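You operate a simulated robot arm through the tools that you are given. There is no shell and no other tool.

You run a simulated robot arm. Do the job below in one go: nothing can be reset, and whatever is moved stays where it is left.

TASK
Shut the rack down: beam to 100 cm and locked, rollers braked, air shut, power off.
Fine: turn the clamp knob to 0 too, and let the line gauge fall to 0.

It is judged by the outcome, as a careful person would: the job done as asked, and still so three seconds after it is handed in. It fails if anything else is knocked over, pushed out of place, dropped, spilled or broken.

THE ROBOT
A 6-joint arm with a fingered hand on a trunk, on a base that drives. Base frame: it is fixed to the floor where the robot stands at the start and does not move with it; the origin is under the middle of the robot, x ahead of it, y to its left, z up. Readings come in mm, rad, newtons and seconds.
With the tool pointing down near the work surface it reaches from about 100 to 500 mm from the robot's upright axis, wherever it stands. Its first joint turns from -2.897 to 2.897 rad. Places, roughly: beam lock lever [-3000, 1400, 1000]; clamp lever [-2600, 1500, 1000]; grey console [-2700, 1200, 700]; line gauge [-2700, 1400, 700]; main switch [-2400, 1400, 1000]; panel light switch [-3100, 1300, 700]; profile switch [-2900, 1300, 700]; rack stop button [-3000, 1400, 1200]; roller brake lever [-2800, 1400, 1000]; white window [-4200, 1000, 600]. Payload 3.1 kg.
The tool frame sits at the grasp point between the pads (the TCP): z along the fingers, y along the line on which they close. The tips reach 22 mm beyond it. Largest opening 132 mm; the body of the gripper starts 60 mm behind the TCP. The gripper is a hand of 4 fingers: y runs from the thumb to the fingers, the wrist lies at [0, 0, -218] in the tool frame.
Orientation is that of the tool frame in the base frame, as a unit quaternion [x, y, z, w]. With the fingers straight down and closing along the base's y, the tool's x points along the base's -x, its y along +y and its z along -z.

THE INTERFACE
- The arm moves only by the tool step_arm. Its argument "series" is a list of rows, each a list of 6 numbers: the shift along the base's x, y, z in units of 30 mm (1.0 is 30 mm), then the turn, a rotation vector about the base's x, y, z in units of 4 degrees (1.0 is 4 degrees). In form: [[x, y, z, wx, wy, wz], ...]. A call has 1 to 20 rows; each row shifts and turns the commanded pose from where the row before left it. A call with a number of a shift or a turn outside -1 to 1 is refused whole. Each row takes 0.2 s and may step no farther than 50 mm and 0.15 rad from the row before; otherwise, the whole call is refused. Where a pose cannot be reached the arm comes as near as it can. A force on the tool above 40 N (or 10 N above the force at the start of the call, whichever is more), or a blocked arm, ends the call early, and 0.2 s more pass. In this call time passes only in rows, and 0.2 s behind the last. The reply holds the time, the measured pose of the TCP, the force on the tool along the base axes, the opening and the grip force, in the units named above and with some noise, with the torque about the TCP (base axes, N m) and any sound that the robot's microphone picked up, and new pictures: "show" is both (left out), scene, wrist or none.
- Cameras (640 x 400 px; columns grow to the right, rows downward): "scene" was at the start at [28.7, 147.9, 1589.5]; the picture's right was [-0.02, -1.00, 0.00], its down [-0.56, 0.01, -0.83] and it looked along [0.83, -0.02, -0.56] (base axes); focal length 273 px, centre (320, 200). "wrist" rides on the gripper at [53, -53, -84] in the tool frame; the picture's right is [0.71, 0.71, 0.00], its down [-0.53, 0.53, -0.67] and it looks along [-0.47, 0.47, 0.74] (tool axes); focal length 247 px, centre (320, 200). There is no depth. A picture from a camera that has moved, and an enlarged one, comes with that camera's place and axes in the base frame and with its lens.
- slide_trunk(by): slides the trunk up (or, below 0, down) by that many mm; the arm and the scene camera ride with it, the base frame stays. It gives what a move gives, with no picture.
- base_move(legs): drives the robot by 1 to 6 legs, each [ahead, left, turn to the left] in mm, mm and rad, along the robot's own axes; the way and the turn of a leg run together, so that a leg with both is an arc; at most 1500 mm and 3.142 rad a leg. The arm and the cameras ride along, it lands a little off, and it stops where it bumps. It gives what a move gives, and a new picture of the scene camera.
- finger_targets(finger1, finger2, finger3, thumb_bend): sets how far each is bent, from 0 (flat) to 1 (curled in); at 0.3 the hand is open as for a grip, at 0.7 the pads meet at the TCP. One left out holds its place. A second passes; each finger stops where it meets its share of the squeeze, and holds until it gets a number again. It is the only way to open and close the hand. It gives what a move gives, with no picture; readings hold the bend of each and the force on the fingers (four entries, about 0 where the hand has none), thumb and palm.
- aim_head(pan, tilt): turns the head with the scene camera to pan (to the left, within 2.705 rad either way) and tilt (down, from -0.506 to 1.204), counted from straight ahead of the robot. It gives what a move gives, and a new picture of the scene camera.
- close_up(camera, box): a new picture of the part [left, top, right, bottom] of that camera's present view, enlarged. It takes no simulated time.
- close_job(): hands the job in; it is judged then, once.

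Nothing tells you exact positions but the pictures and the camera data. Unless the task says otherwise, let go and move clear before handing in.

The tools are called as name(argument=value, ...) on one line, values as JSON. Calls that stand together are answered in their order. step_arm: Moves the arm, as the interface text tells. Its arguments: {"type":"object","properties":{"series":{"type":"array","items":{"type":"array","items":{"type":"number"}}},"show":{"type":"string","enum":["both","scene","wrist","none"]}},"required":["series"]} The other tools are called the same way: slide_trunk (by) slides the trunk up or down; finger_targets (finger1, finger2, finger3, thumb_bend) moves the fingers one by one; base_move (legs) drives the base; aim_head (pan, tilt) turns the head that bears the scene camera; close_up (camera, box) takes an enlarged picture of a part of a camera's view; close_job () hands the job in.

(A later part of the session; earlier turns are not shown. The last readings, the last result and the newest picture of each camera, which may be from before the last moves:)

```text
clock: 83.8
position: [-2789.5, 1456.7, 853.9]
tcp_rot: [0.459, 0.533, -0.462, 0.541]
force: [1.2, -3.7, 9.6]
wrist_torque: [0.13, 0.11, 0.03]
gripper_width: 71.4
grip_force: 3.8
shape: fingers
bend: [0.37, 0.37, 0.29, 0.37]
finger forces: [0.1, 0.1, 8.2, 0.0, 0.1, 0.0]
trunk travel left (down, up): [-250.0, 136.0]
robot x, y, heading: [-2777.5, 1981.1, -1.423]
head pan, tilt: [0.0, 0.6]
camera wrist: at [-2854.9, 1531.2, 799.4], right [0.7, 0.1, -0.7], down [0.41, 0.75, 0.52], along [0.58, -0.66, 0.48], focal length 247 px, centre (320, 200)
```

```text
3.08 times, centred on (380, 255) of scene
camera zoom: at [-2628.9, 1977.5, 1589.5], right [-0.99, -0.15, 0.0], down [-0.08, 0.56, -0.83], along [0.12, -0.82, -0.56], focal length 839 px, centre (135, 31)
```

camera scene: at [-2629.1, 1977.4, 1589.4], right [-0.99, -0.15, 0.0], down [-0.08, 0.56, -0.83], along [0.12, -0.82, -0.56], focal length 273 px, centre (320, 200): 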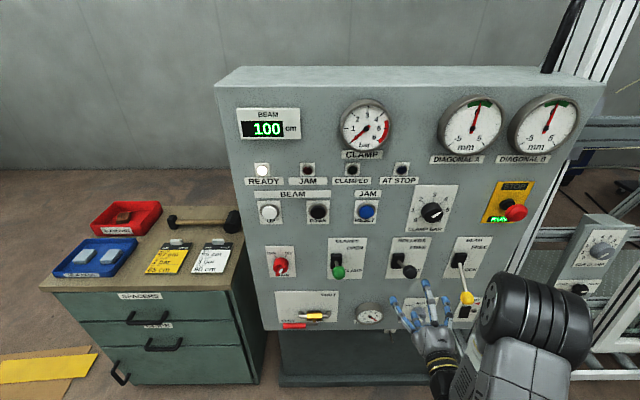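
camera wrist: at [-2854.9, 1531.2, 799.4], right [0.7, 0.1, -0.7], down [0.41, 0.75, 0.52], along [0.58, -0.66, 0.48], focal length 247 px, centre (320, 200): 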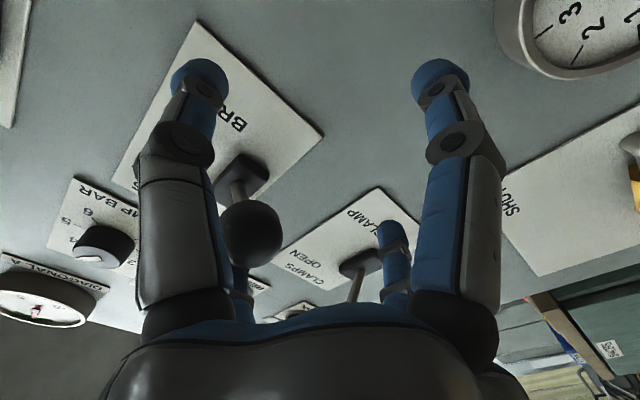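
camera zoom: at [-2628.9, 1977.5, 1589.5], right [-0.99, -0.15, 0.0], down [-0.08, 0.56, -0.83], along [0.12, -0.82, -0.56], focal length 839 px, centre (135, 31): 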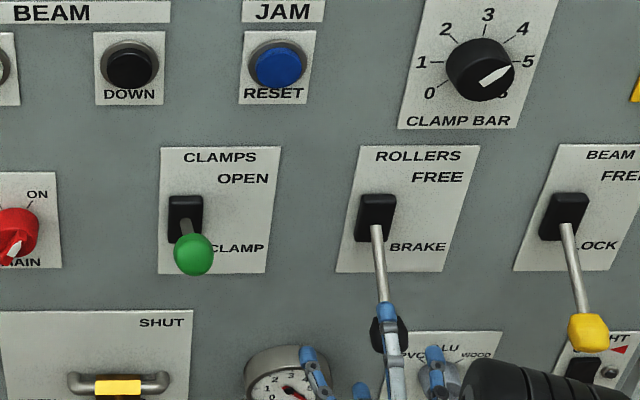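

The ROLLERS lever is at BRAKE. I'll back out, raise the hand, and line up with the CLAMP BAR knob near [-2839, 1357, 1150].

step_arm(series=[[0, 0, 0.4, 0, 0, 0], [-0.14, 0.9, 0.3, 0, 0, 0], [-0.14, 0.9, 0, 0, 0, 0], [-0.14, 0.9, 0, 0, 0, 0], [-0.1, 0.6, 0, 0, 0, 0], [-0.1, 0, 1, 0, 0, 0], [-0.1, 0, 1, 0, 0, 0], [-0.1, 0, 1, 0, 0, 0], [-0.1, 0, 1, 0, 0, 0], [-0.1, 0, 1, 0, 0, 0], [-0.2, 0, 1, 0, 0, 0], [-0.2, 0, 1, 0, 0, 0], [-0.2, 0, 1, 0, 0, 0], [-0.2, 0, 1, 0, 0, 0], [-0.1, 0, 0.2, 0, 0, 0]], show="both")

close_up(camera="scene", box=[280, 170, 500, 340])

```text
clock: 87.0
position: [-2850.3, 1549.0, 1146.5]
tcp_rot: [0.461, 0.533, -0.461, 0.539]
force: [0.5, -0.5, -0.1]
wrist_torque: [-0.03, 0.02, -0.04]
gripper_width: 71.6
grip_force: 0.1
shape: fingers
bend: [0.37, 0.37, 0.37, 0.37]
finger forces: [0.0, 0.0, 0.0, 0.0, 0.1, 0.0]
out of reach, approached as far as the arm can: row 12
trunk travel left (down, up): [-250.0, 136.0]
robot x, y, heading: [-2778.2, 1983.2, -1.421]
head pan, tilt: [0.0, 0.6]
camera scene: at [-2629.5, 1976.4, 1589.5], right [-0.99, -0.15, 0.0], down [-0.08, 0.56, -0.82], along [0.12, -0.82, -0.57], focal length 273 px, centre (320, 200)
camera wrist: at [-2915.8, 1623.4, 1093.0], right [0.7, 0.1, -0.7], down [0.41, 0.74, 0.53], along [0.58, -0.66, 0.48], focal length 247 px, centre (320, 200)
```

scene: 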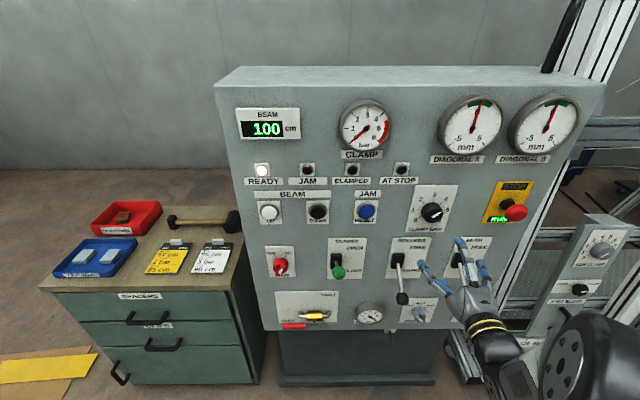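
wrist: 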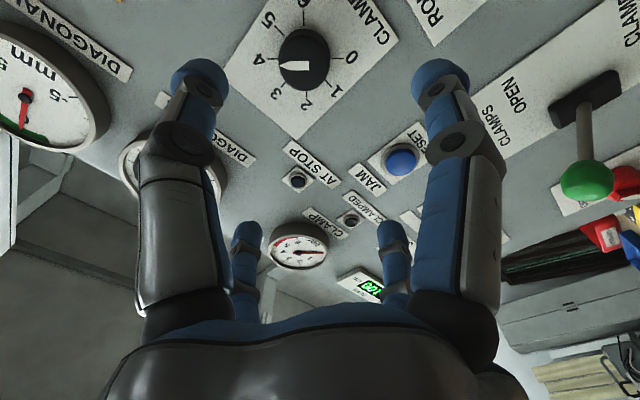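

```text
2.35 times, centred on (390, 255) of scene
camera zoom: at [-2629.5, 1976.4, 1589.5], right [-0.99, -0.15, 0.0], down [-0.08, 0.56, -0.82], along [0.12, -0.82, -0.57], focal length 642 px, centre (155, 71)
```

zoom: 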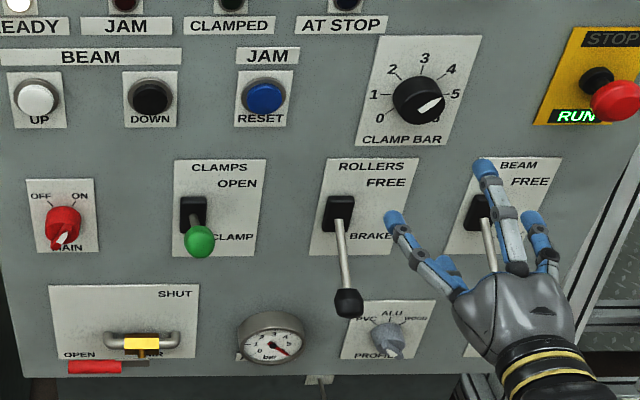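

Both levers read BRAKE and LOCK, and the knob points to about 4. I'll drive 70 mm nearer, centre the hand on the knob axis, and roll the hand clockwise by 80° to leave room for a long counter-clockwise turn.

base_move(legs=[[70, 0, 0]])

step_arm(series=[[-0.1, 0, 0.02, 0.156, -0.988, 0], [-0.1, 0, 0.02, 0.156, -0.988, 0], [-0.1, 0, 0.02, 0.156, -0.988, 0], [-0.1, 0, 0.02, 0.156, -0.988, 0], [-0.1, 0, 0.02, 0.156, -0.988, 0], [-0.1, 0, 0.02, 0.156, -0.988, 0], [0, 0, 0, 0.156, -0.988, 0], [0, 0, 0, 0.156, -0.988, 0], [0, 0, 0, 0.156, -0.988, 0], [0, 0, 0, 0.156, -0.988, 0], [0, 0, 0, 0.156, -0.988, 0], [0, 0, 0, 0.156, -0.988, 0], [0, 0, 0, 0.156, -0.988, 0], [0, 0, 0, 0.156, -0.988, 0], [0, 0, 0, 0.156, -0.988, 0], [0, 0, 0, 0.156, -0.988, 0], [0, 0, 0, 0.156, -0.988, 0], [0, 0, 0, 0.156, -0.988, 0], [0, 0, 0, 0.156, -0.988, 0], [0, 0, 0, 0.156, -0.988, 0]], show="both")

```text
clock: 88.0
position: [-2839.2, 1478.6, 1145.8]
tcp_rot: [0.461, 0.534, -0.46, 0.54]
force: [-0.2, 0.2, -0.1]
wrist_torque: [0.02, -0.02, 0.02]
gripper_width: 71.4
grip_force: 0.1
shape: fingers
bend: [0.37, 0.37, 0.37, 0.37]
finger forces: [0.0, 0.0, 0.0, 0.0, 0.0, 0.0]
trunk travel left (down, up): [-250.0, 136.0]
robot x, y, heading: [-2770.8, 1909.8, -1.423]
head pan, tilt: [0.0, 0.6]
camera scene: at [-2618.6, 1904.7, 1589.4], right [-0.99, -0.15, 0.0], down [-0.08, 0.56, -0.82], along [0.12, -0.82, -0.57], focal length 273 px, centre (320, 200)
```

scene: 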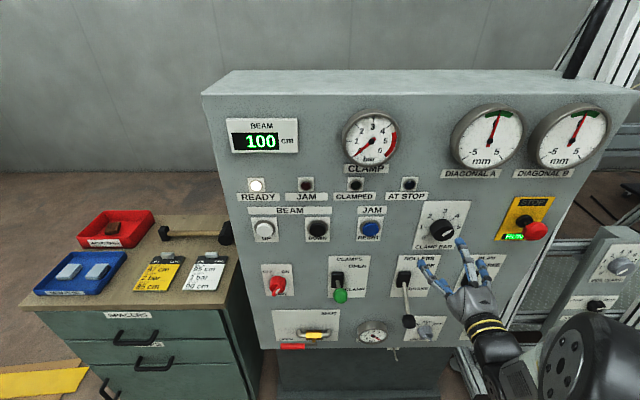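

```text
clock: 92.2
position: [-2856.3, 1478.1, 1150.6]
tcp_rot: [0.698, 0.112, -0.008, 0.707]
force: [-0.8, -0.1, 0.2]
wrist_torque: [-0.02, -0.01, -0.01]
gripper_width: 71.5
grip_force: 0.1
shape: fingers
bend: [0.37, 0.37, 0.37, 0.37]
finger forces: [0.0, 0.1, 0.1, 0.0, 0.0, 0.1]
trunk travel left (down, up): [-250.0, 136.0]
robot x, y, heading: [-2765.9, 1912.6, -1.425]
head pan, tilt: [0.0, 0.6]
camera scene: at [-2618.9, 1907.0, 1589.4], right [-0.99, -0.15, 0.0], down [-0.08, 0.56, -0.83], along [0.12, -0.82, -0.56], focal length 273 px, centre (320, 200)
camera wrist: at [-2827.2, 1568.4, 1089.2], right [0.81, 0.12, 0.58], down [-0.52, 0.6, 0.61], along [-0.27, -0.79, 0.54], focal length 247 px, centre (320, 200)
```

scene: 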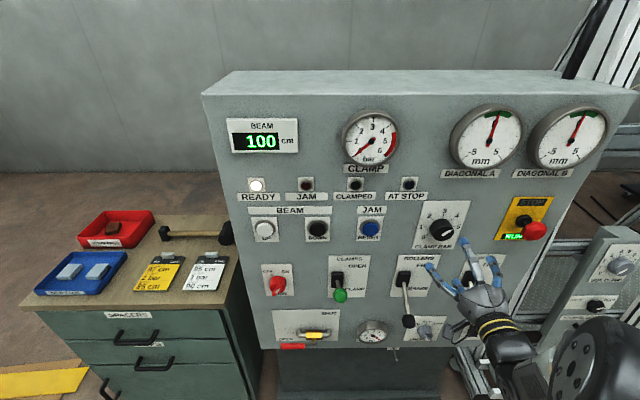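
wrist: 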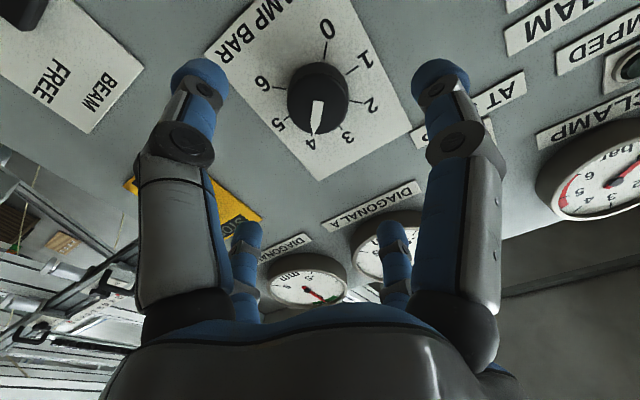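

The pointer is exactly on 4, so it needs about 180° counter-clockwise. The hand axis passes within 2–3 mm of the knob centre. I'll open a bit wider and approach.

finger_targets(finger1=0.33, finger2=0.33, finger3=0.33, thumb_bend=0.33)

step_arm(series=[[0.125, -0.82, -0.02, 0, 0, 0], [0.125, -0.82, -0.02, 0, 0, 0], [0.125, -0.82, 0, 0, 0, 0]], show="both")

close_up(camera="scene", box=[380, 170, 520, 260])

```text
clock: 93.2
position: [-2856.4, 1478.7, 1150.0]
tcp_rot: [0.698, 0.111, -0.007, 0.707]
force: [0.1, -0.8, -0.5]
wrist_torque: [0.02, -0.01, 0.02]
gripper_width: 80.8
grip_force: 0.1
shape: fingers
bend: [0.33, 0.33, 0.33, 0.33]
finger forces: [0.0, 0.1, 0.0, 0.1, 0.0, 0.0]
trunk travel left (down, up): [-250.0, 136.0]
robot x, y, heading: [-2768.9, 1911.7, -1.421]
head pan, tilt: [0.0, 0.6]
```

```text
clock: 94.0
position: [-2845.8, 1404.5, 1149.0]
tcp_rot: [0.699, 0.111, -0.008, 0.706]
force: [-0.6, -0.3, -0.4]
wrist_torque: [0.0, -0.02, -0.03]
gripper_width: 80.7
grip_force: 0.1
shape: fingers
bend: [0.33, 0.33, 0.33, 0.33]
finger forces: [0.0, 0.0, 0.0, 0.0, 0.0, 0.0]
trunk travel left (down, up): [-250.0, 136.0]
robot x, y, heading: [-2772.5, 1913.0, -1.423]
head pan, tilt: [0.0, 0.6]
camera scene: at [-2618.8, 1906.1, 1589.4], right [-0.99, -0.15, 0.0], down [-0.08, 0.56, -0.82], along [0.12, -0.82, -0.57], focal length 273 px, centre (320, 200)
camera wrist: at [-2816.1, 1494.8, 1088.3], right [0.81, 0.12, 0.58], down [-0.52, 0.6, 0.61], along [-0.27, -0.79, 0.54], focal length 247 px, centre (320, 200)
```

scene: 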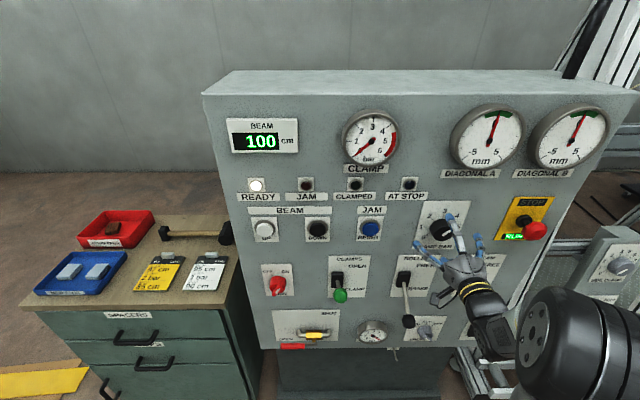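
wrist: 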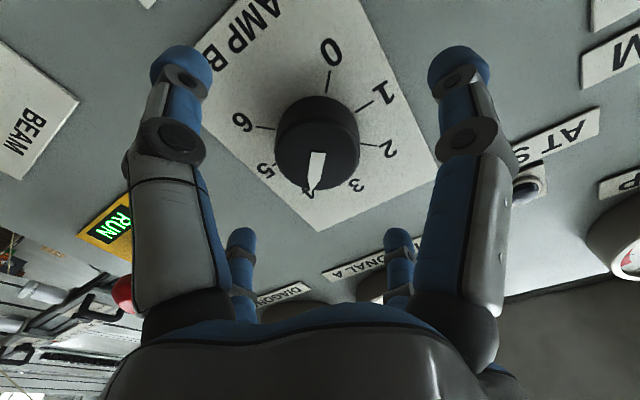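

```text
4.44 times, centred on (450, 215) of scene
camera zoom: at [-2618.8, 1906.1, 1589.4], right [-0.99, -0.15, 0.0], down [-0.08, 0.56, -0.82], along [0.12, -0.82, -0.57], focal length 1212 px, centre (-258, 133)
```

zoom: 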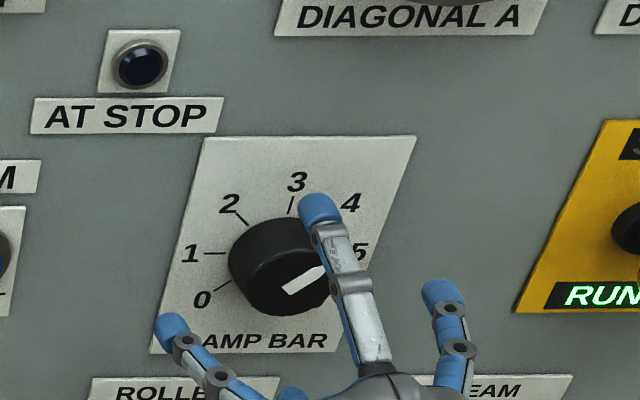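

The knob face is about 50 mm ahead of the grasp point and the panel about 70 mm. I'll advance 42 mm so the fingertips straddle the knob without pressing the panel.

step_arm(series=[[0.103, -0.69, 0, 0, 0, 0], [0.103, -0.69, 0, 0, 0, 0]], show="wrist")

close_up(camera="scene", box=[380, 170, 520, 260])

```text
clock: 94.6
position: [-2840.0, 1366.0, 1150.3]
tcp_rot: [0.699, 0.112, -0.008, 0.706]
force: [-0.5, 0.4, -1.0]
wrist_torque: [-0.01, 0.03, 0.01]
gripper_width: 80.7
grip_force: 0.3
shape: fingers
bend: [0.33, 0.33, 0.33, 0.33]
finger forces: [0.1, 0.7, 0.0, 0.0, 0.4, 0.1]
trunk travel left (down, up): [-250.0, 136.0]
robot x, y, heading: [-2769.1, 1911.5, -1.421]
head pan, tilt: [0.0, 0.6]
camera wrist: at [-2811.4, 1454.7, 1089.1], right [0.81, 0.12, 0.58], down [-0.52, 0.6, 0.61], along [-0.27, -0.79, 0.54], focal length 247 px, centre (320, 200)
```

wrist: 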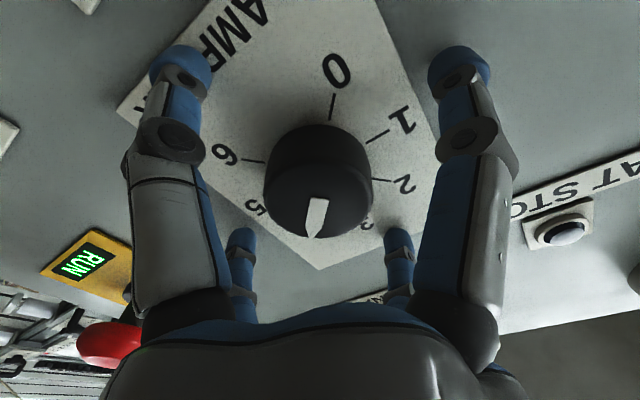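

```text
4.44 times, centred on (450, 215) of scene
camera zoom: at [-2618.9, 1907.4, 1589.4], right [-0.99, -0.15, 0.0], down [-0.08, 0.56, -0.83], along [0.12, -0.82, -0.56], focal length 1212 px, centre (-258, 133)
```

zoom: 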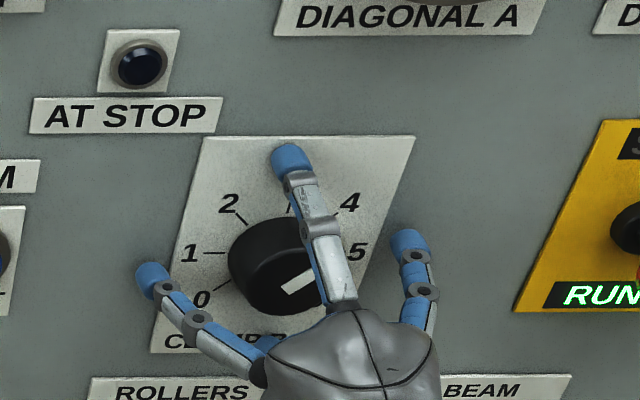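

The fingers straddle the knob. Closing on it.

finger_targets(finger1=0.6, finger2=0.6, finger3=0.6, thumb_bend=0.6)

close_up(camera="wrist", box=[0, 0, 640, 400])

close_up(camera="scene", box=[380, 170, 520, 260])

```text
clock: 95.6
position: [-2841.9, 1371.2, 1152.2]
tcp_rot: [0.698, 0.112, -0.007, 0.707]
force: [-3.3, 29.6, -4.1]
wrist_torque: [0.44, 0.05, 0.47]
gripper_width: 28.9
grip_force: 20.7
shape: fingers
bend: [0.55, 0.57, 0.56, 0.55]
finger forces: [19.7, 5.1, 3.9, 0.0, 13.5, 0.0]
trunk travel left (down, up): [-250.0, 136.0]
robot x, y, heading: [-2772.5, 1911.7, -1.425]
head pan, tilt: [0.0, 0.6]
```

```text
1.00 times, centred on (320, 200) of wrist (not enlarged: the box is as wide or as high as the picture)
camera zoom: at [-2812.1, 1460.1, 1090.7], right [0.81, 0.12, 0.58], down [-0.52, 0.6, 0.61], along [-0.27, -0.79, 0.55], focal length 247 px, centre (320, 200)
```

zoom: 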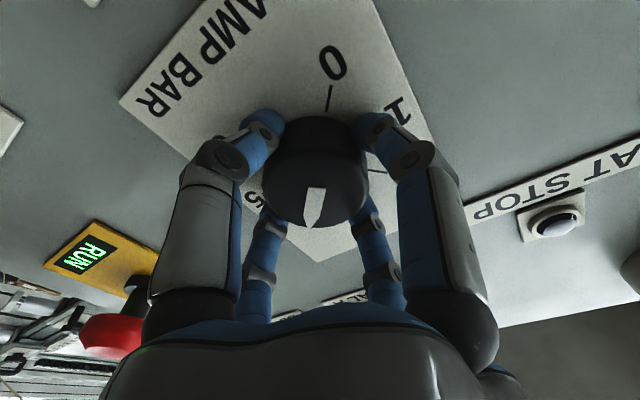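

```text
4.44 times, centred on (450, 215) of scene
camera zoom: at [-2619.9, 1914.7, 1589.5], right [-0.99, -0.15, 0.0], down [-0.08, 0.55, -0.83], along [0.12, -0.82, -0.56], focal length 1212 px, centre (-258, 133)
```

zoom: 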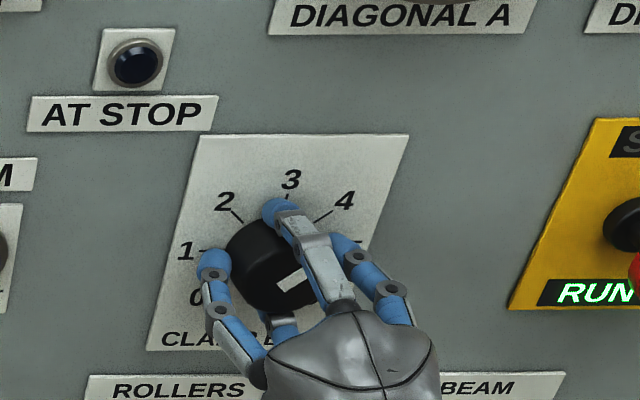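

The fingertips lengthen as they curl and press on the panel with about 30 N. I'll ease back a few mm to relieve that before turning.

step_arm(series=[[-0.02, 0.13, 0, 0, 0, 0], [-0.02, 0.13, 0, 0, 0, 0]], show="none")

```text
clock: 96.2
position: [-2841.5, 1372.3, 1151.1]
tcp_rot: [0.697, 0.112, -0.008, 0.708]
force: [-2.5, -1.8, 0.4]
wrist_torque: [-0.06, -0.02, -0.05]
gripper_width: 28.0
grip_force: 7.1
shape: fingers
bend: [0.56, 0.56, 0.56, 0.56]
finger forces: [2.6, 3.1, 3.8, 0.0, 5.1, 0.1]
trunk travel left (down, up): [-250.0, 136.0]
robot x, y, heading: [-2768.6, 1910.5, -1.423]
head pan, tilt: [0.0, 0.6]
```

The push is gone and all four fingers grip the knob lightly. Turning counter-clockwise 40° first.

step_arm(series=[[0, 0, 0, -0.147, 0.989, 0], [0, 0, 0, -0.147, 0.989, 0], [0, 0, 0, -0.147, 0.989, 0], [0, 0, 0, -0.147, 0.989, 0], [0, 0, 0, -0.147, 0.989, 0], [0, 0, 0, -0.147, 0.989, 0], [0, 0, 0, -0.147, 0.989, 0], [0, 0, 0, -0.147, 0.989, 0], [0, 0, 0, -0.147, 0.989, 0], [0, 0, 0, -0.147, 0.989, 0]], show="wrist")

close_up(camera="scene", box=[380, 170, 520, 260])

```text
clock: 98.4
position: [-2840.6, 1372.7, 1149.4]
tcp_rot: [0.618, 0.345, -0.25, 0.661]
force: [-0.7, -1.8, 4.2]
wrist_torque: [-0.12, -0.02, 0.02]
gripper_width: 26.6
grip_force: 7.3
shape: fingers
bend: [0.57, 0.56, 0.55, 0.56]
finger forces: [2.0, 2.6, 4.4, 0.2, 4.5, 0.0]
trunk travel left (down, up): [-250.0, 136.0]
robot x, y, heading: [-2771.3, 1914.4, -1.428]
head pan, tilt: [0.0, 0.6]
camera wrist: at [-2860.4, 1454.3, 1074.2], right [0.99, 0.15, -0.08], down [-0.04, 0.67, 0.74], along [0.16, -0.73, 0.66], focal length 247 px, centre (320, 200)
```

wrist: 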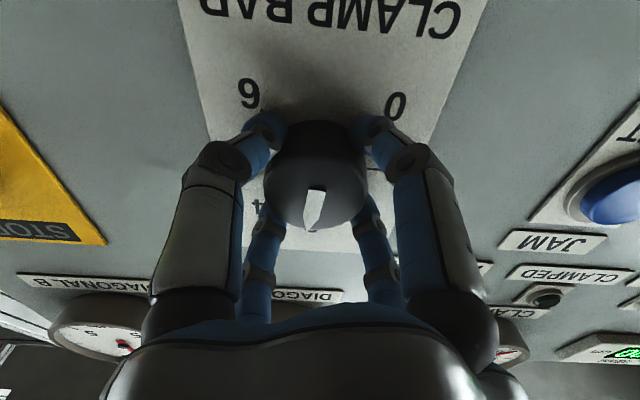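

```text
4.44 times, centred on (450, 215) of scene
camera zoom: at [-2619.3, 1906.8, 1589.5], right [-0.99, -0.15, 0.0], down [-0.08, 0.56, -0.82], along [0.12, -0.82, -0.57], focal length 1212 px, centre (-258, 133)
```

zoom: 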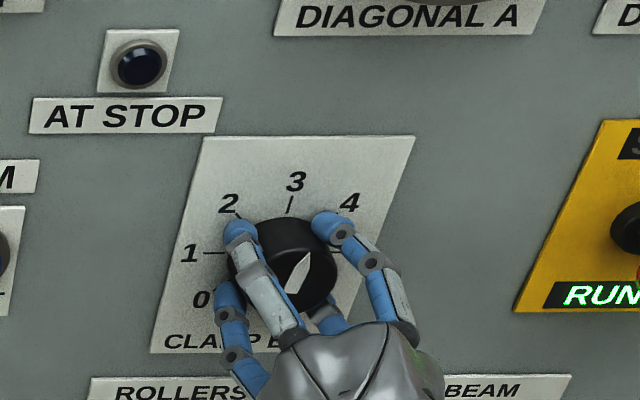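

The knob turns with the hand, pointer now near 3. Continuing.

step_arm(series=[[0, 0, 0, -0.147, 0.989, 0], [0, 0, 0, -0.147, 0.989, 0], [0, 0, 0, -0.147, 0.989, 0], [0, 0, 0, -0.147, 0.989, 0], [0, 0, 0, -0.147, 0.989, 0], [0, 0, 0, -0.147, 0.989, 0], [0, 0, 0, -0.147, 0.989, 0], [0, 0, 0, -0.147, 0.989, 0], [0, 0, 0, -0.147, 0.989, 0], [0, 0, 0, -0.147, 0.989, 0], [0, 0, 0, -0.147, 0.989, 0], [0, 0, 0, -0.147, 0.989, 0], [0, 0, 0, -0.147, 0.989, 0], [0, 0, 0, -0.147, 0.989, 0], [0, 0, 0, -0.147, 0.989, 0], [0, 0, 0, -0.147, 0.989, 0], [0, 0, 0, -0.147, 0.989, 0], [0, 0, 0, -0.147, 0.989, 0], [0, 0, 0, -0.147, 0.989, 0], [0, 0, 0, -0.147, 0.989, 0]], show="wrist")

close_up(camera="scene", box=[380, 170, 520, 260])

```text
clock: 102.6
position: [-2841.5, 1372.5, 1148.4]
tcp_rot: [0.252, 0.66, -0.618, 0.345]
force: [-3.7, -1.4, -1.5]
wrist_torque: [0.06, -0.02, -0.06]
gripper_width: 27.8
grip_force: 7.9
shape: fingers
bend: [0.56, 0.56, 0.56, 0.56]
finger forces: [3.2, 2.7, 3.3, 0.0, 6.0, 0.0]
trunk travel left (down, up): [-250.0, 136.0]
robot x, y, heading: [-2769.0, 1910.3, -1.42]
head pan, tilt: [0.0, 0.6]
camera wrist: at [-2929.2, 1443.8, 1142.2], right [0.09, 0.01, -1.0], down [0.64, 0.77, 0.07], along [0.77, -0.64, 0.06], focal length 247 px, centre (320, 200)
```

wrist: 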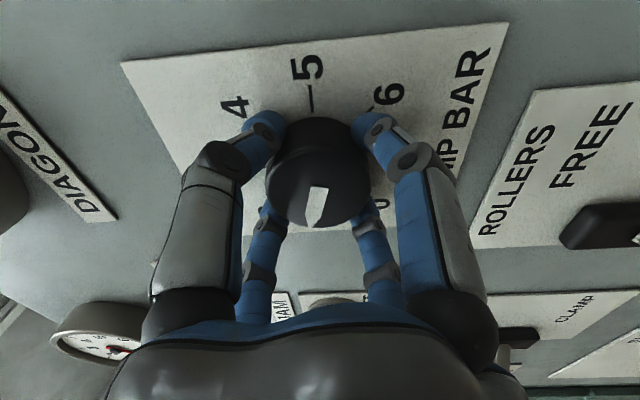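

```text
4.44 times, centred on (450, 215) of scene
camera zoom: at [-2620.1, 1906.3, 1589.6], right [-0.99, -0.15, 0.0], down [-0.08, 0.56, -0.82], along [0.12, -0.82, -0.57], focal length 1212 px, centre (-258, 133)
```

zoom: 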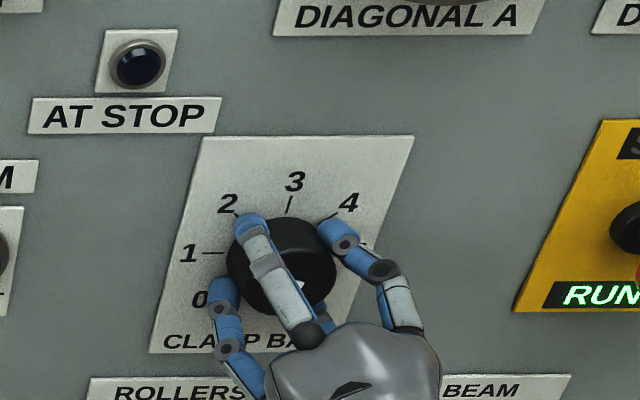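

120° done, with the pointer near 1.3. Turning the remaining 60°.

step_arm(series=[[0, 0, 0, -0.147, 0.989, 0], [0, 0, 0, -0.147, 0.989, 0], [0, 0, 0, -0.147, 0.989, 0], [0, 0, 0, -0.147, 0.989, 0], [0, 0, 0, -0.147, 0.989, 0], [0, 0, 0, -0.147, 0.989, 0], [0, 0, 0, -0.147, 0.989, 0], [0, 0, 0, -0.147, 0.989, 0], [0, 0, 0, -0.147, 0.989, 0], [0, 0, 0, -0.147, 0.989, 0], [0, 0, 0, -0.147, 0.989, 0], [0, 0, 0, -0.147, 0.989, 0], [0, 0, 0, -0.147, 0.989, 0], [0, 0, 0, -0.147, 0.989, 0], [0, 0, 0, -0.147, 0.989, 0]], show="wrist")

close_up(camera="scene", box=[380, 170, 520, 260])

```text
clock: 105.8
position: [-2843.7, 1371.4, 1150.1]
tcp_rot: [0.113, -0.699, 0.706, 0.005]
force: [-4.9, 0.8, -2.8]
wrist_torque: [0.09, 0.02, -0.13]
gripper_width: 27.5
grip_force: 7.3
shape: fingers
bend: [0.56, 0.56, 0.56, 0.56]
finger forces: [3.4, 3.7, 3.3, 0.0, 4.6, 0.0]
trunk travel left (down, up): [-250.0, 136.0]
robot x, y, heading: [-2767.7, 1911.1, -1.419]
head pan, tilt: [0.0, 0.6]
camera wrist: at [-2899.1, 1447.5, 1211.6], right [-0.81, -0.12, -0.58], down [0.32, 0.73, -0.6], along [0.5, -0.68, -0.55], focal length 247 px, centre (320, 200)
```

wrist: 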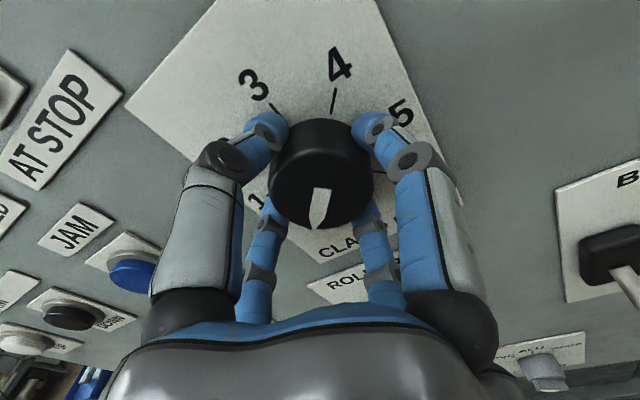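

```text
4.44 times, centred on (450, 215) of scene
camera zoom: at [-2620.2, 1906.8, 1589.6], right [-0.99, -0.15, 0.0], down [-0.08, 0.56, -0.83], along [0.12, -0.82, -0.56], focal length 1212 px, centre (-258, 133)
```

zoom: 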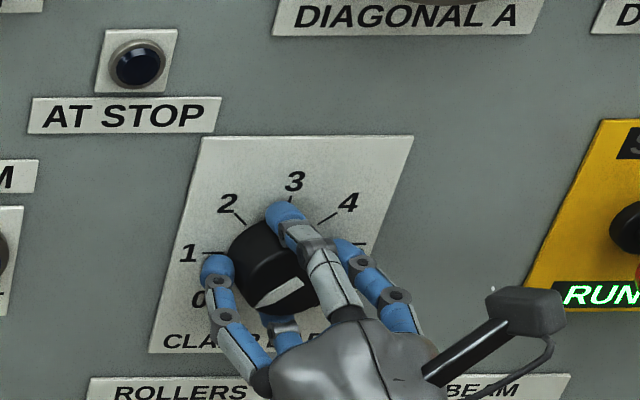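

The pointer is now directly opposite 4, so at 0. I'll release, back off and check.

finger_targets(finger1=0.33, finger2=0.33, finger3=0.33, thumb_bend=0.33)

step_arm(series=[[-0.13, 0.85, 0, 0, 0, 0], [-0.13, 0.85, 0, 0, 0, 0], [-0.13, 0.85, 0, 0, 0, 0], [-0.13, 0.85, 0, 0, 0, 0]], show="both")

close_up(camera="scene", box=[380, 170, 520, 260])

```text
clock: 106.8
position: [-2840.7, 1371.9, 1150.5]
tcp_rot: [0.113, -0.698, 0.707, 0.005]
force: [-0.1, 0.1, -0.9]
wrist_torque: [0.03, 0.04, 0.02]
gripper_width: 80.4
grip_force: 0.1
shape: fingers
bend: [0.33, 0.33, 0.33, 0.33]
finger forces: [0.1, 0.0, 0.0, 0.0, 0.0, 0.0]
trunk travel left (down, up): [-250.0, 136.0]
robot x, y, heading: [-2770.2, 1911.7, -1.423]
head pan, tilt: [0.0, 0.6]
```

```text
clock: 107.8
position: [-2860.9, 1471.8, 1155.5]
tcp_rot: [0.113, -0.698, 0.707, 0.007]
force: [0.2, -0.1, -0.5]
wrist_torque: [0.01, 0.0, 0.01]
gripper_width: 80.8
grip_force: 0.1
shape: fingers
bend: [0.33, 0.33, 0.33, 0.33]
finger forces: [0.0, 0.0, 0.0, 0.0, 0.0, 0.0]
out of reach, approached as far as the arm can: row 1
trunk travel left (down, up): [-250.0, 136.0]
robot x, y, heading: [-2768.3, 1909.1, -1.426]
head pan, tilt: [0.0, 0.6]
camera scene: at [-2618.9, 1907.7, 1589.4], right [-0.99, -0.15, 0.0], down [-0.08, 0.56, -0.83], along [0.12, -0.82, -0.56], focal length 273 px, centre (320, 200)
camera wrist: at [-2917.4, 1549.4, 1217.4], right [-0.81, -0.12, -0.58], down [0.32, 0.73, -0.61], along [0.49, -0.68, -0.55], focal length 247 px, centre (320, 200)
```

scene: 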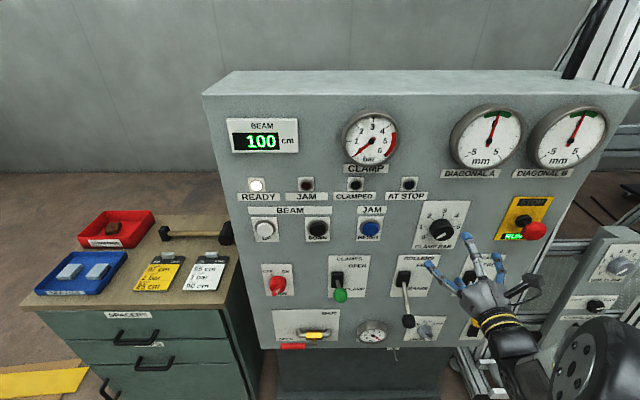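
wrist: 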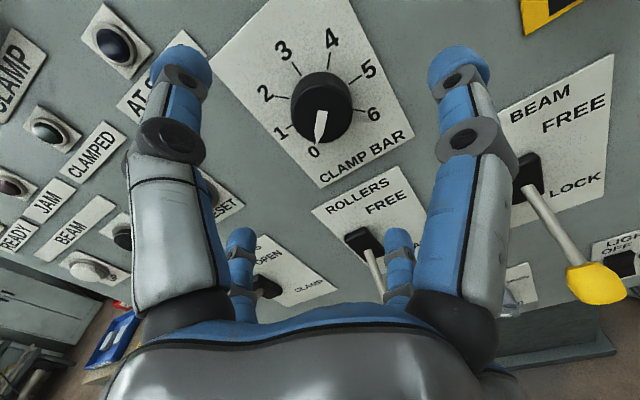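

```text
4.44 times, centred on (450, 215) of scene
camera zoom: at [-2618.9, 1907.7, 1589.4], right [-0.99, -0.15, 0.0], down [-0.08, 0.56, -0.83], along [0.12, -0.82, -0.56], focal length 1212 px, centre (-258, 133)
```

zoom: 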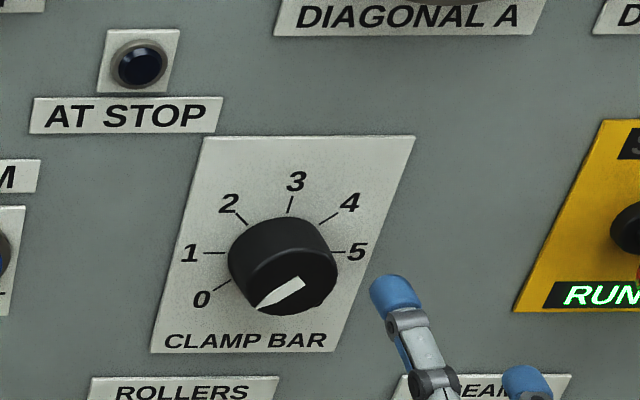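

The pointer sits on 0. Next is the AIR valve: the handle's pivot is near [-2524, 1465, 712], with its red end at [-2422, 1470, 698], pointing left (OPEN). It has to go clockwise to upright (SHUT). I'll back off and move the base left.

close_up(camera="wrist", box=[220, 20, 420, 180])

base_move(legs=[[-70, 0, 0], [0, 248, 0]])

step_arm(series=[[0.9, 0.12, 0, 0.156, -0.988, 0], [0.9, 0.12, 0, 0.156, -0.988, 0], [0.9, 0.12, 0, 0.078, -0.494, 0], [0.9, 0.12, 0, 0, 0, 0], [0.9, 0.12, 0, 0, 0, 0], [0.9, 0.12, 0, 0, 0, 0]], show="both")

```text
2.50 times, centred on (320, 100) of wrist
camera zoom: at [-2917.4, 1549.4, 1217.4], right [-0.81, -0.12, -0.58], down [0.32, 0.73, -0.61], along [0.49, -0.68, -0.55], focal length 617 px, centre (320, 450)
```

zoom: 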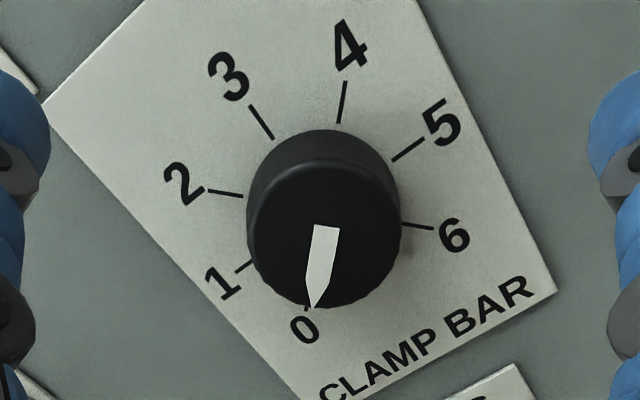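

```text
clock: 110.2
position: [-2625.2, 1579.5, 1155.2]
tcp_rot: [0.113, -0.699, 0.706, 0.007]
force: [0.7, -0.9, 0.2]
wrist_torque: [-0.01, 0.04, -0.02]
gripper_width: 80.7
grip_force: 0.0
shape: fingers
bend: [0.33, 0.33, 0.33, 0.33]
finger forces: [0.0, 0.0, 0.0, 0.0, 0.0, 0.0]
trunk travel left (down, up): [-250.0, 136.0]
robot x, y, heading: [-2534.3, 2012.7, -1.422]
head pan, tilt: [0.0, 0.6]
camera scene: at [-2382.6, 2012.6, 1589.3], right [-0.99, -0.14, 0.0], down [-0.08, 0.56, -0.83], along [0.12, -0.82, -0.56], focal length 273 px, centre (320, 200)
```

scene: 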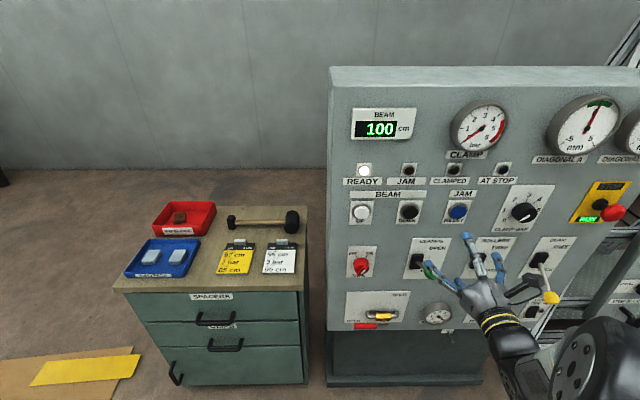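

```text
clock: 111.6
position: [-2505.2, 1568.4, 1179.6]
tcp_rot: [-0.05, 0.708, -0.702, 0.061]
force: [0.4, -0.4, 0.1]
wrist_torque: [0.01, -0.01, 0.01]
gripper_width: 80.8
grip_force: 0.0
shape: fingers
bend: [0.33, 0.33, 0.33, 0.33]
finger forces: [0.0, 0.0, 0.1, 0.0, 0.1, 0.0]
out of reach, approached as far as the arm can: row 2, 3, 4, 5, 6
trunk travel left (down, up): [-250.0, 136.0]
robot x, y, heading: [-2536.6, 2019.4, -1.428]
head pan, tilt: [0.0, 0.6]
camera scene: at [-2383.6, 2012.5, 1589.4], right [-0.99, -0.14, 0.0], down [-0.08, 0.56, -0.83], along [0.12, -0.82, -0.56], focal length 273 px, centre (320, 200)
camera wrist: at [-2573.9, 1642.0, 1231.8], right [-0.69, -0.11, -0.72], down [0.42, 0.75, -0.51], along [0.59, -0.66, -0.47], focal length 247 px, centre (320, 200)
```

scene: 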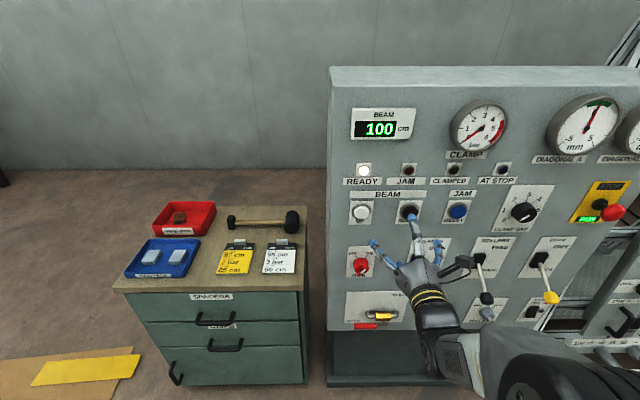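
wrist: 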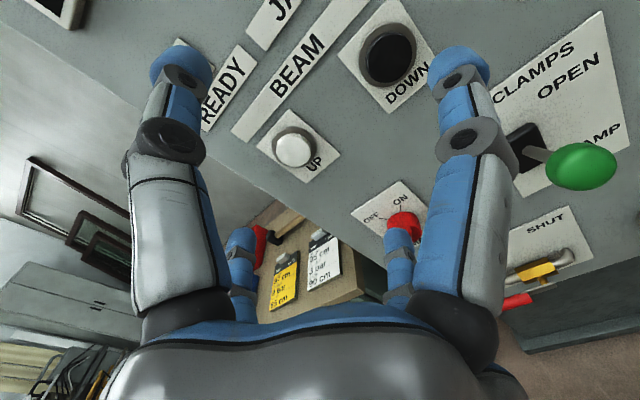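

The hand is clear of everything at y ≈ 1568. I'll slide the trunk down 200 mm to bring the arm to the AIR valve's height.

slide_trunk(by=-200)

aim_head(pan=0.0, tilt=0.65)

close_up(camera="scene", box=[300, 180, 500, 310])

close_up(camera="wrist", box=[0, 0, 640, 400])

```text
clock: 113.8
position: [-2507.1, 1568.3, 978.9]
tcp_rot: [-0.05, 0.707, -0.702, 0.061]
force: [0.4, -0.5, -0.5]
wrist_torque: [-0.02, 0.02, 0.01]
gripper_width: 80.7
grip_force: 0.0
shape: fingers
bend: [0.33, 0.33, 0.33, 0.33]
finger forces: [0.0, 0.0, 0.0, 0.0, 0.0, 0.0]
trunk travel left (down, up): [-50.0, 336.0]
robot x, y, heading: [-2534.4, 2019.6, -1.427]
head pan, tilt: [0.0, 0.6]
```

```text
clock: 114.4
position: [-2507.2, 1568.7, 978.4]
tcp_rot: [-0.051, 0.707, -0.702, 0.061]
force: [0.2, 0.2, 0.6]
wrist_torque: [-0.03, -0.01, -0.01]
gripper_width: 80.7
grip_force: 0.1
shape: fingers
bend: [0.33, 0.33, 0.33, 0.33]
finger forces: [0.1, 0.0, 0.1, 0.1, 0.0, 0.0]
trunk travel left (down, up): [-50.0, 336.0]
robot x, y, heading: [-2533.8, 2014.0, -1.425]
head pan, tilt: [0.0, 0.649]
camera scene: at [-2384.2, 2013.9, 1385.0], right [-0.99, -0.14, 0.0], down [-0.09, 0.6, -0.8], along [0.12, -0.79, -0.6], focal length 273 px, centre (320, 200)
```

scene: 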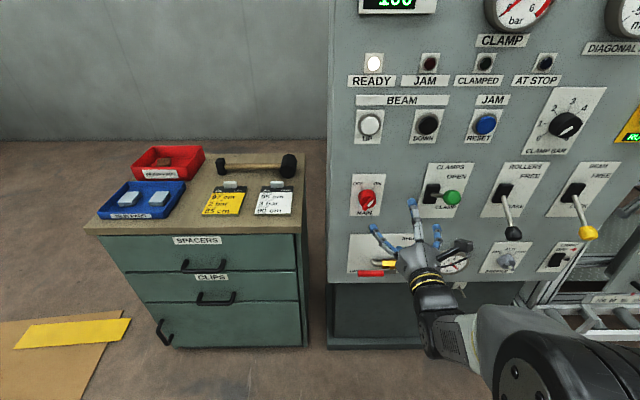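

```text
3.08 times, centred on (400, 245) of scene
camera zoom: at [-2384.2, 2013.9, 1385.0], right [-0.99, -0.14, 0.0], down [-0.09, 0.6, -0.8], along [0.12, -0.79, -0.6], focal length 839 px, centre (74, 62)
```

zoom: 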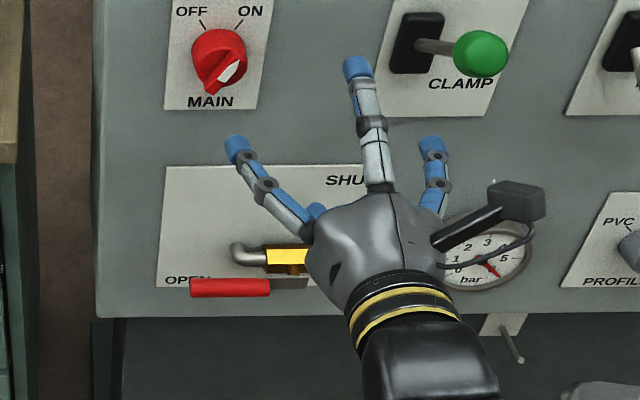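

```text
1.00 times, centred on (320, 200) of wrist (not enlarged: the box is as wide or as high as the picture)
camera zoom: at [-2574.3, 1641.9, 1031.5], right [-0.69, -0.11, -0.72], down [0.42, 0.75, -0.51], along [0.59, -0.66, -0.47], focal length 247 px, centre (320, 200)
```

zoom: 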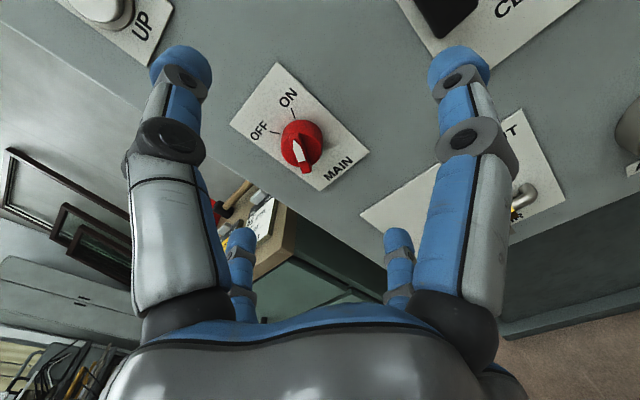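

From this view the handle runs from the pivot at about [-2526, 1455, 706] to its red end at [-2424, 1472, 701]. I'll close the fingers and go down, to come in beneath the red handle.

finger_targets(finger1=0.7, finger2=0.7, finger3=0.7, thumb_bend=0.7)

step_arm(series=[[0.15, 0, -1, 0, 0, 0], [0.15, 0, -1, 0, 0, 0], [0.15, 0, -1, 0, 0, 0], [0.15, 0, -1, 0, 0, 0], [0.15, 0, -1, 0, 0, 0], [0.15, 0, -1, 0, 0, 0], [0.15, 0, -1, 0, 0, 0], [0.15, 0, -1, 0, 0, 0], [0.15, 0, -1, 0, 0, 0], [0.15, 0, -1, 0, 0, 0], [0.15, 0, -1, 0, 0, 0]], show="both")

close_up(camera="scene", box=[320, 200, 500, 330])

```text
clock: 115.4
position: [-2506.9, 1567.7, 979.5]
tcp_rot: [-0.051, 0.707, -0.703, 0.061]
force: [-0.1, 0.3, 0.0]
wrist_torque: [0.01, 0.0, -0.03]
gripper_width: 0.0
grip_force: 0.1
shape: fingers
bend: [0.69, 0.69, 0.69, 0.69]
finger forces: [0.0, 0.1, 0.1, 0.1, 0.0, 0.0]
trunk travel left (down, up): [-50.0, 336.0]
robot x, y, heading: [-2534.8, 2014.9, -1.424]
head pan, tilt: [0.0, 0.649]
```

```text
clock: 117.8
position: [-2591.6, 1469.7, 813.9]
tcp_rot: [-0.049, 0.709, -0.701, 0.069]
force: [0.4, 0.0, -0.7]
wrist_torque: [-0.01, 0.0, -0.02]
gripper_width: 0.0
grip_force: 0.1
shape: fingers
bend: [0.69, 0.69, 0.69, 0.69]
finger forces: [0.0, 0.0, 0.0, 0.1, 0.0, 0.0]
out of reach, approached as far as the arm can: row 1, 2, 3, 4, 5, 6, 7, 8, 9, 10, 11
trunk travel left (down, up): [-50.0, 336.0]
robot x, y, heading: [-2530.2, 2017.9, -1.423]
head pan, tilt: [0.0, 0.649]
camera scene: at [-2384.3, 2013.6, 1384.9], right [-0.99, -0.14, 0.0], down [-0.09, 0.6, -0.8], along [0.12, -0.79, -0.6], focal length 273 px, centre (320, 200)
camera wrist: at [-2661.3, 1542.6, 866.9], right [-0.68, -0.11, -0.73], down [0.42, 0.75, -0.5], along [0.6, -0.65, -0.47], focal length 247 px, centre (320, 200)
```

scene: 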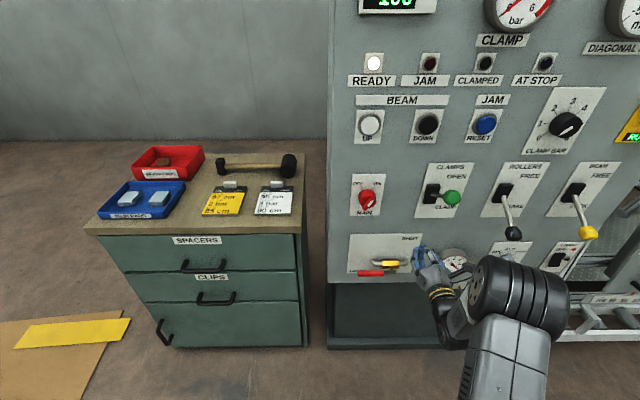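
wrist: 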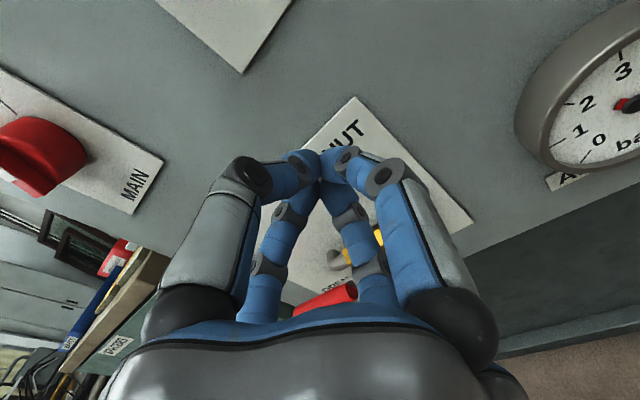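

```text
3.08 times, centred on (410, 265) of scene
camera zoom: at [-2384.3, 2013.6, 1384.9], right [-0.99, -0.14, 0.0], down [-0.09, 0.6, -0.8], along [0.12, -0.79, -0.6], focal length 839 px, centre (43, 0)
```

zoom: 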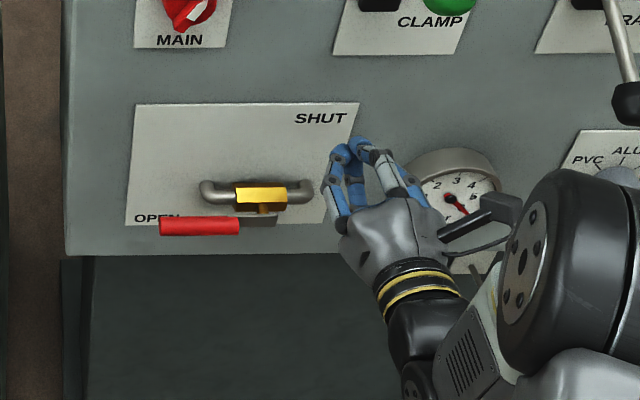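

The arm drifted off its path because that roll of the hand runs out of joint range, but nothing was touched. I'll roll the hand back 80° clockwise to the roll that worked before, while drawing gently back.

step_arm(series=[[0, 0.15, 0, 0.156, -0.988, 0], [0, 0.15, 0, 0.156, -0.988, 0], [0, 0.15, 0, 0.156, -0.988, 0], [0, 0.15, 0, 0.156, -0.988, 0], [0, 0.15, 0, 0.156, -0.988, 0], [0, 0.15, 0, 0.156, -0.988, 0], [0, 0.15, 0, 0.156, -0.988, 0], [0, 0.15, 0, 0.156, -0.988, 0], [0, 0.15, 0, 0.156, -0.988, 0], [0, 0.15, 0, 0.156, -0.988, 0], [0, 0, 0, 0.156, -0.988, 0], [0, 0, 0, 0.156, -0.988, 0], [0, 0, 0, 0.156, -0.988, 0], [0, 0, 0, 0.156, -0.988, 0], [0, 0, 0, 0.156, -0.988, 0], [0, 0, 0, 0.156, -0.988, 0], [0, 0, 0, 0.156, -0.988, 0], [0, 0, 0, 0.156, -0.988, 0], [0, 0, 0, 0.156, -0.988, 0], [0, 0, 0, 0.156, -0.988, 0]], show="both")

```text
clock: 122.0
position: [-2591.7, 1514.0, 814.8]
tcp_rot: [0.413, 0.573, -0.499, 0.502]
force: [-0.6, -1.1, 0.5]
wrist_torque: [0.0, -0.01, 0.01]
gripper_width: 0.0
grip_force: 0.0
shape: fingers
bend: [0.69, 0.69, 0.69, 0.69]
finger forces: [0.0, 0.0, 0.0, 0.1, 0.0, 0.0]
trunk travel left (down, up): [-50.0, 336.0]
robot x, y, heading: [-2536.0, 2018.2, -1.426]
head pan, tilt: [0.0, 0.649]
camera scene: at [-2384.3, 2013.9, 1384.9], right [-0.99, -0.14, 0.0], down [-0.09, 0.6, -0.8], along [0.12, -0.79, -0.6], focal length 273 px, centre (320, 200)
camera wrist: at [-2666.8, 1586.8, 771.2], right [0.58, 0.09, -0.81], down [0.49, 0.76, 0.43], along [0.65, -0.65, 0.39], focal length 247 px, centre (320, 200)
```

scene: 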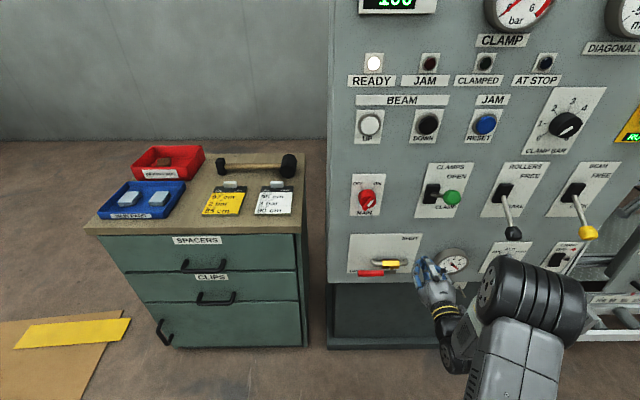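
wrist: 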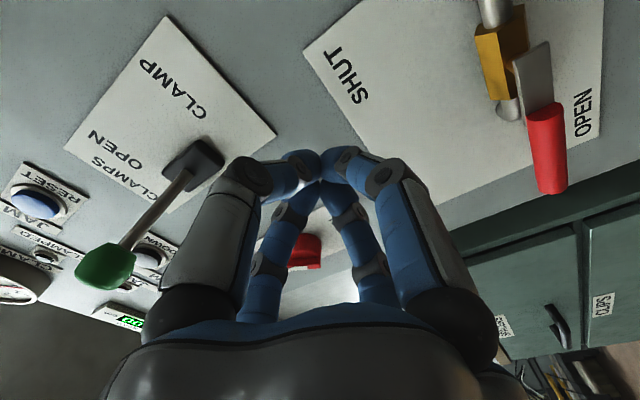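

The valve fixes more exactly: the pivot axis is at x ≈ -2529, z ≈ 691, and the handle is level from x = -2542 to -2425, at y ≈ 1440 to 1465. I'll go down, then left, to stand off in front of and below the red grip.

step_arm(series=[[0, 0, -1, 0.156, -0.988, 0], [0, 0, -1, 0.156, -0.988, 0], [0, 0, -1, 0, 0, 0], [0, 0, -1, 0, 0, 0], [0, 0, -1, 0, 0, 0], [0, 0, -1, 0, 0, 0]], show="none")

```text
clock: 123.4
position: [-2591.3, 1512.6, 638.5]
tcp_rot: [0.452, 0.543, -0.464, 0.535]
force: [-0.8, -0.1, -0.3]
wrist_torque: [0.02, 0.0, 0.01]
gripper_width: 0.1
grip_force: 0.0
shape: fingers
bend: [0.69, 0.69, 0.69, 0.69]
finger forces: [0.0, 0.0, 0.0, 0.1, 0.0, 0.1]
trunk travel left (down, up): [-50.0, 336.0]
robot x, y, heading: [-2530.6, 2016.3, -1.429]
head pan, tilt: [0.0, 0.649]
```

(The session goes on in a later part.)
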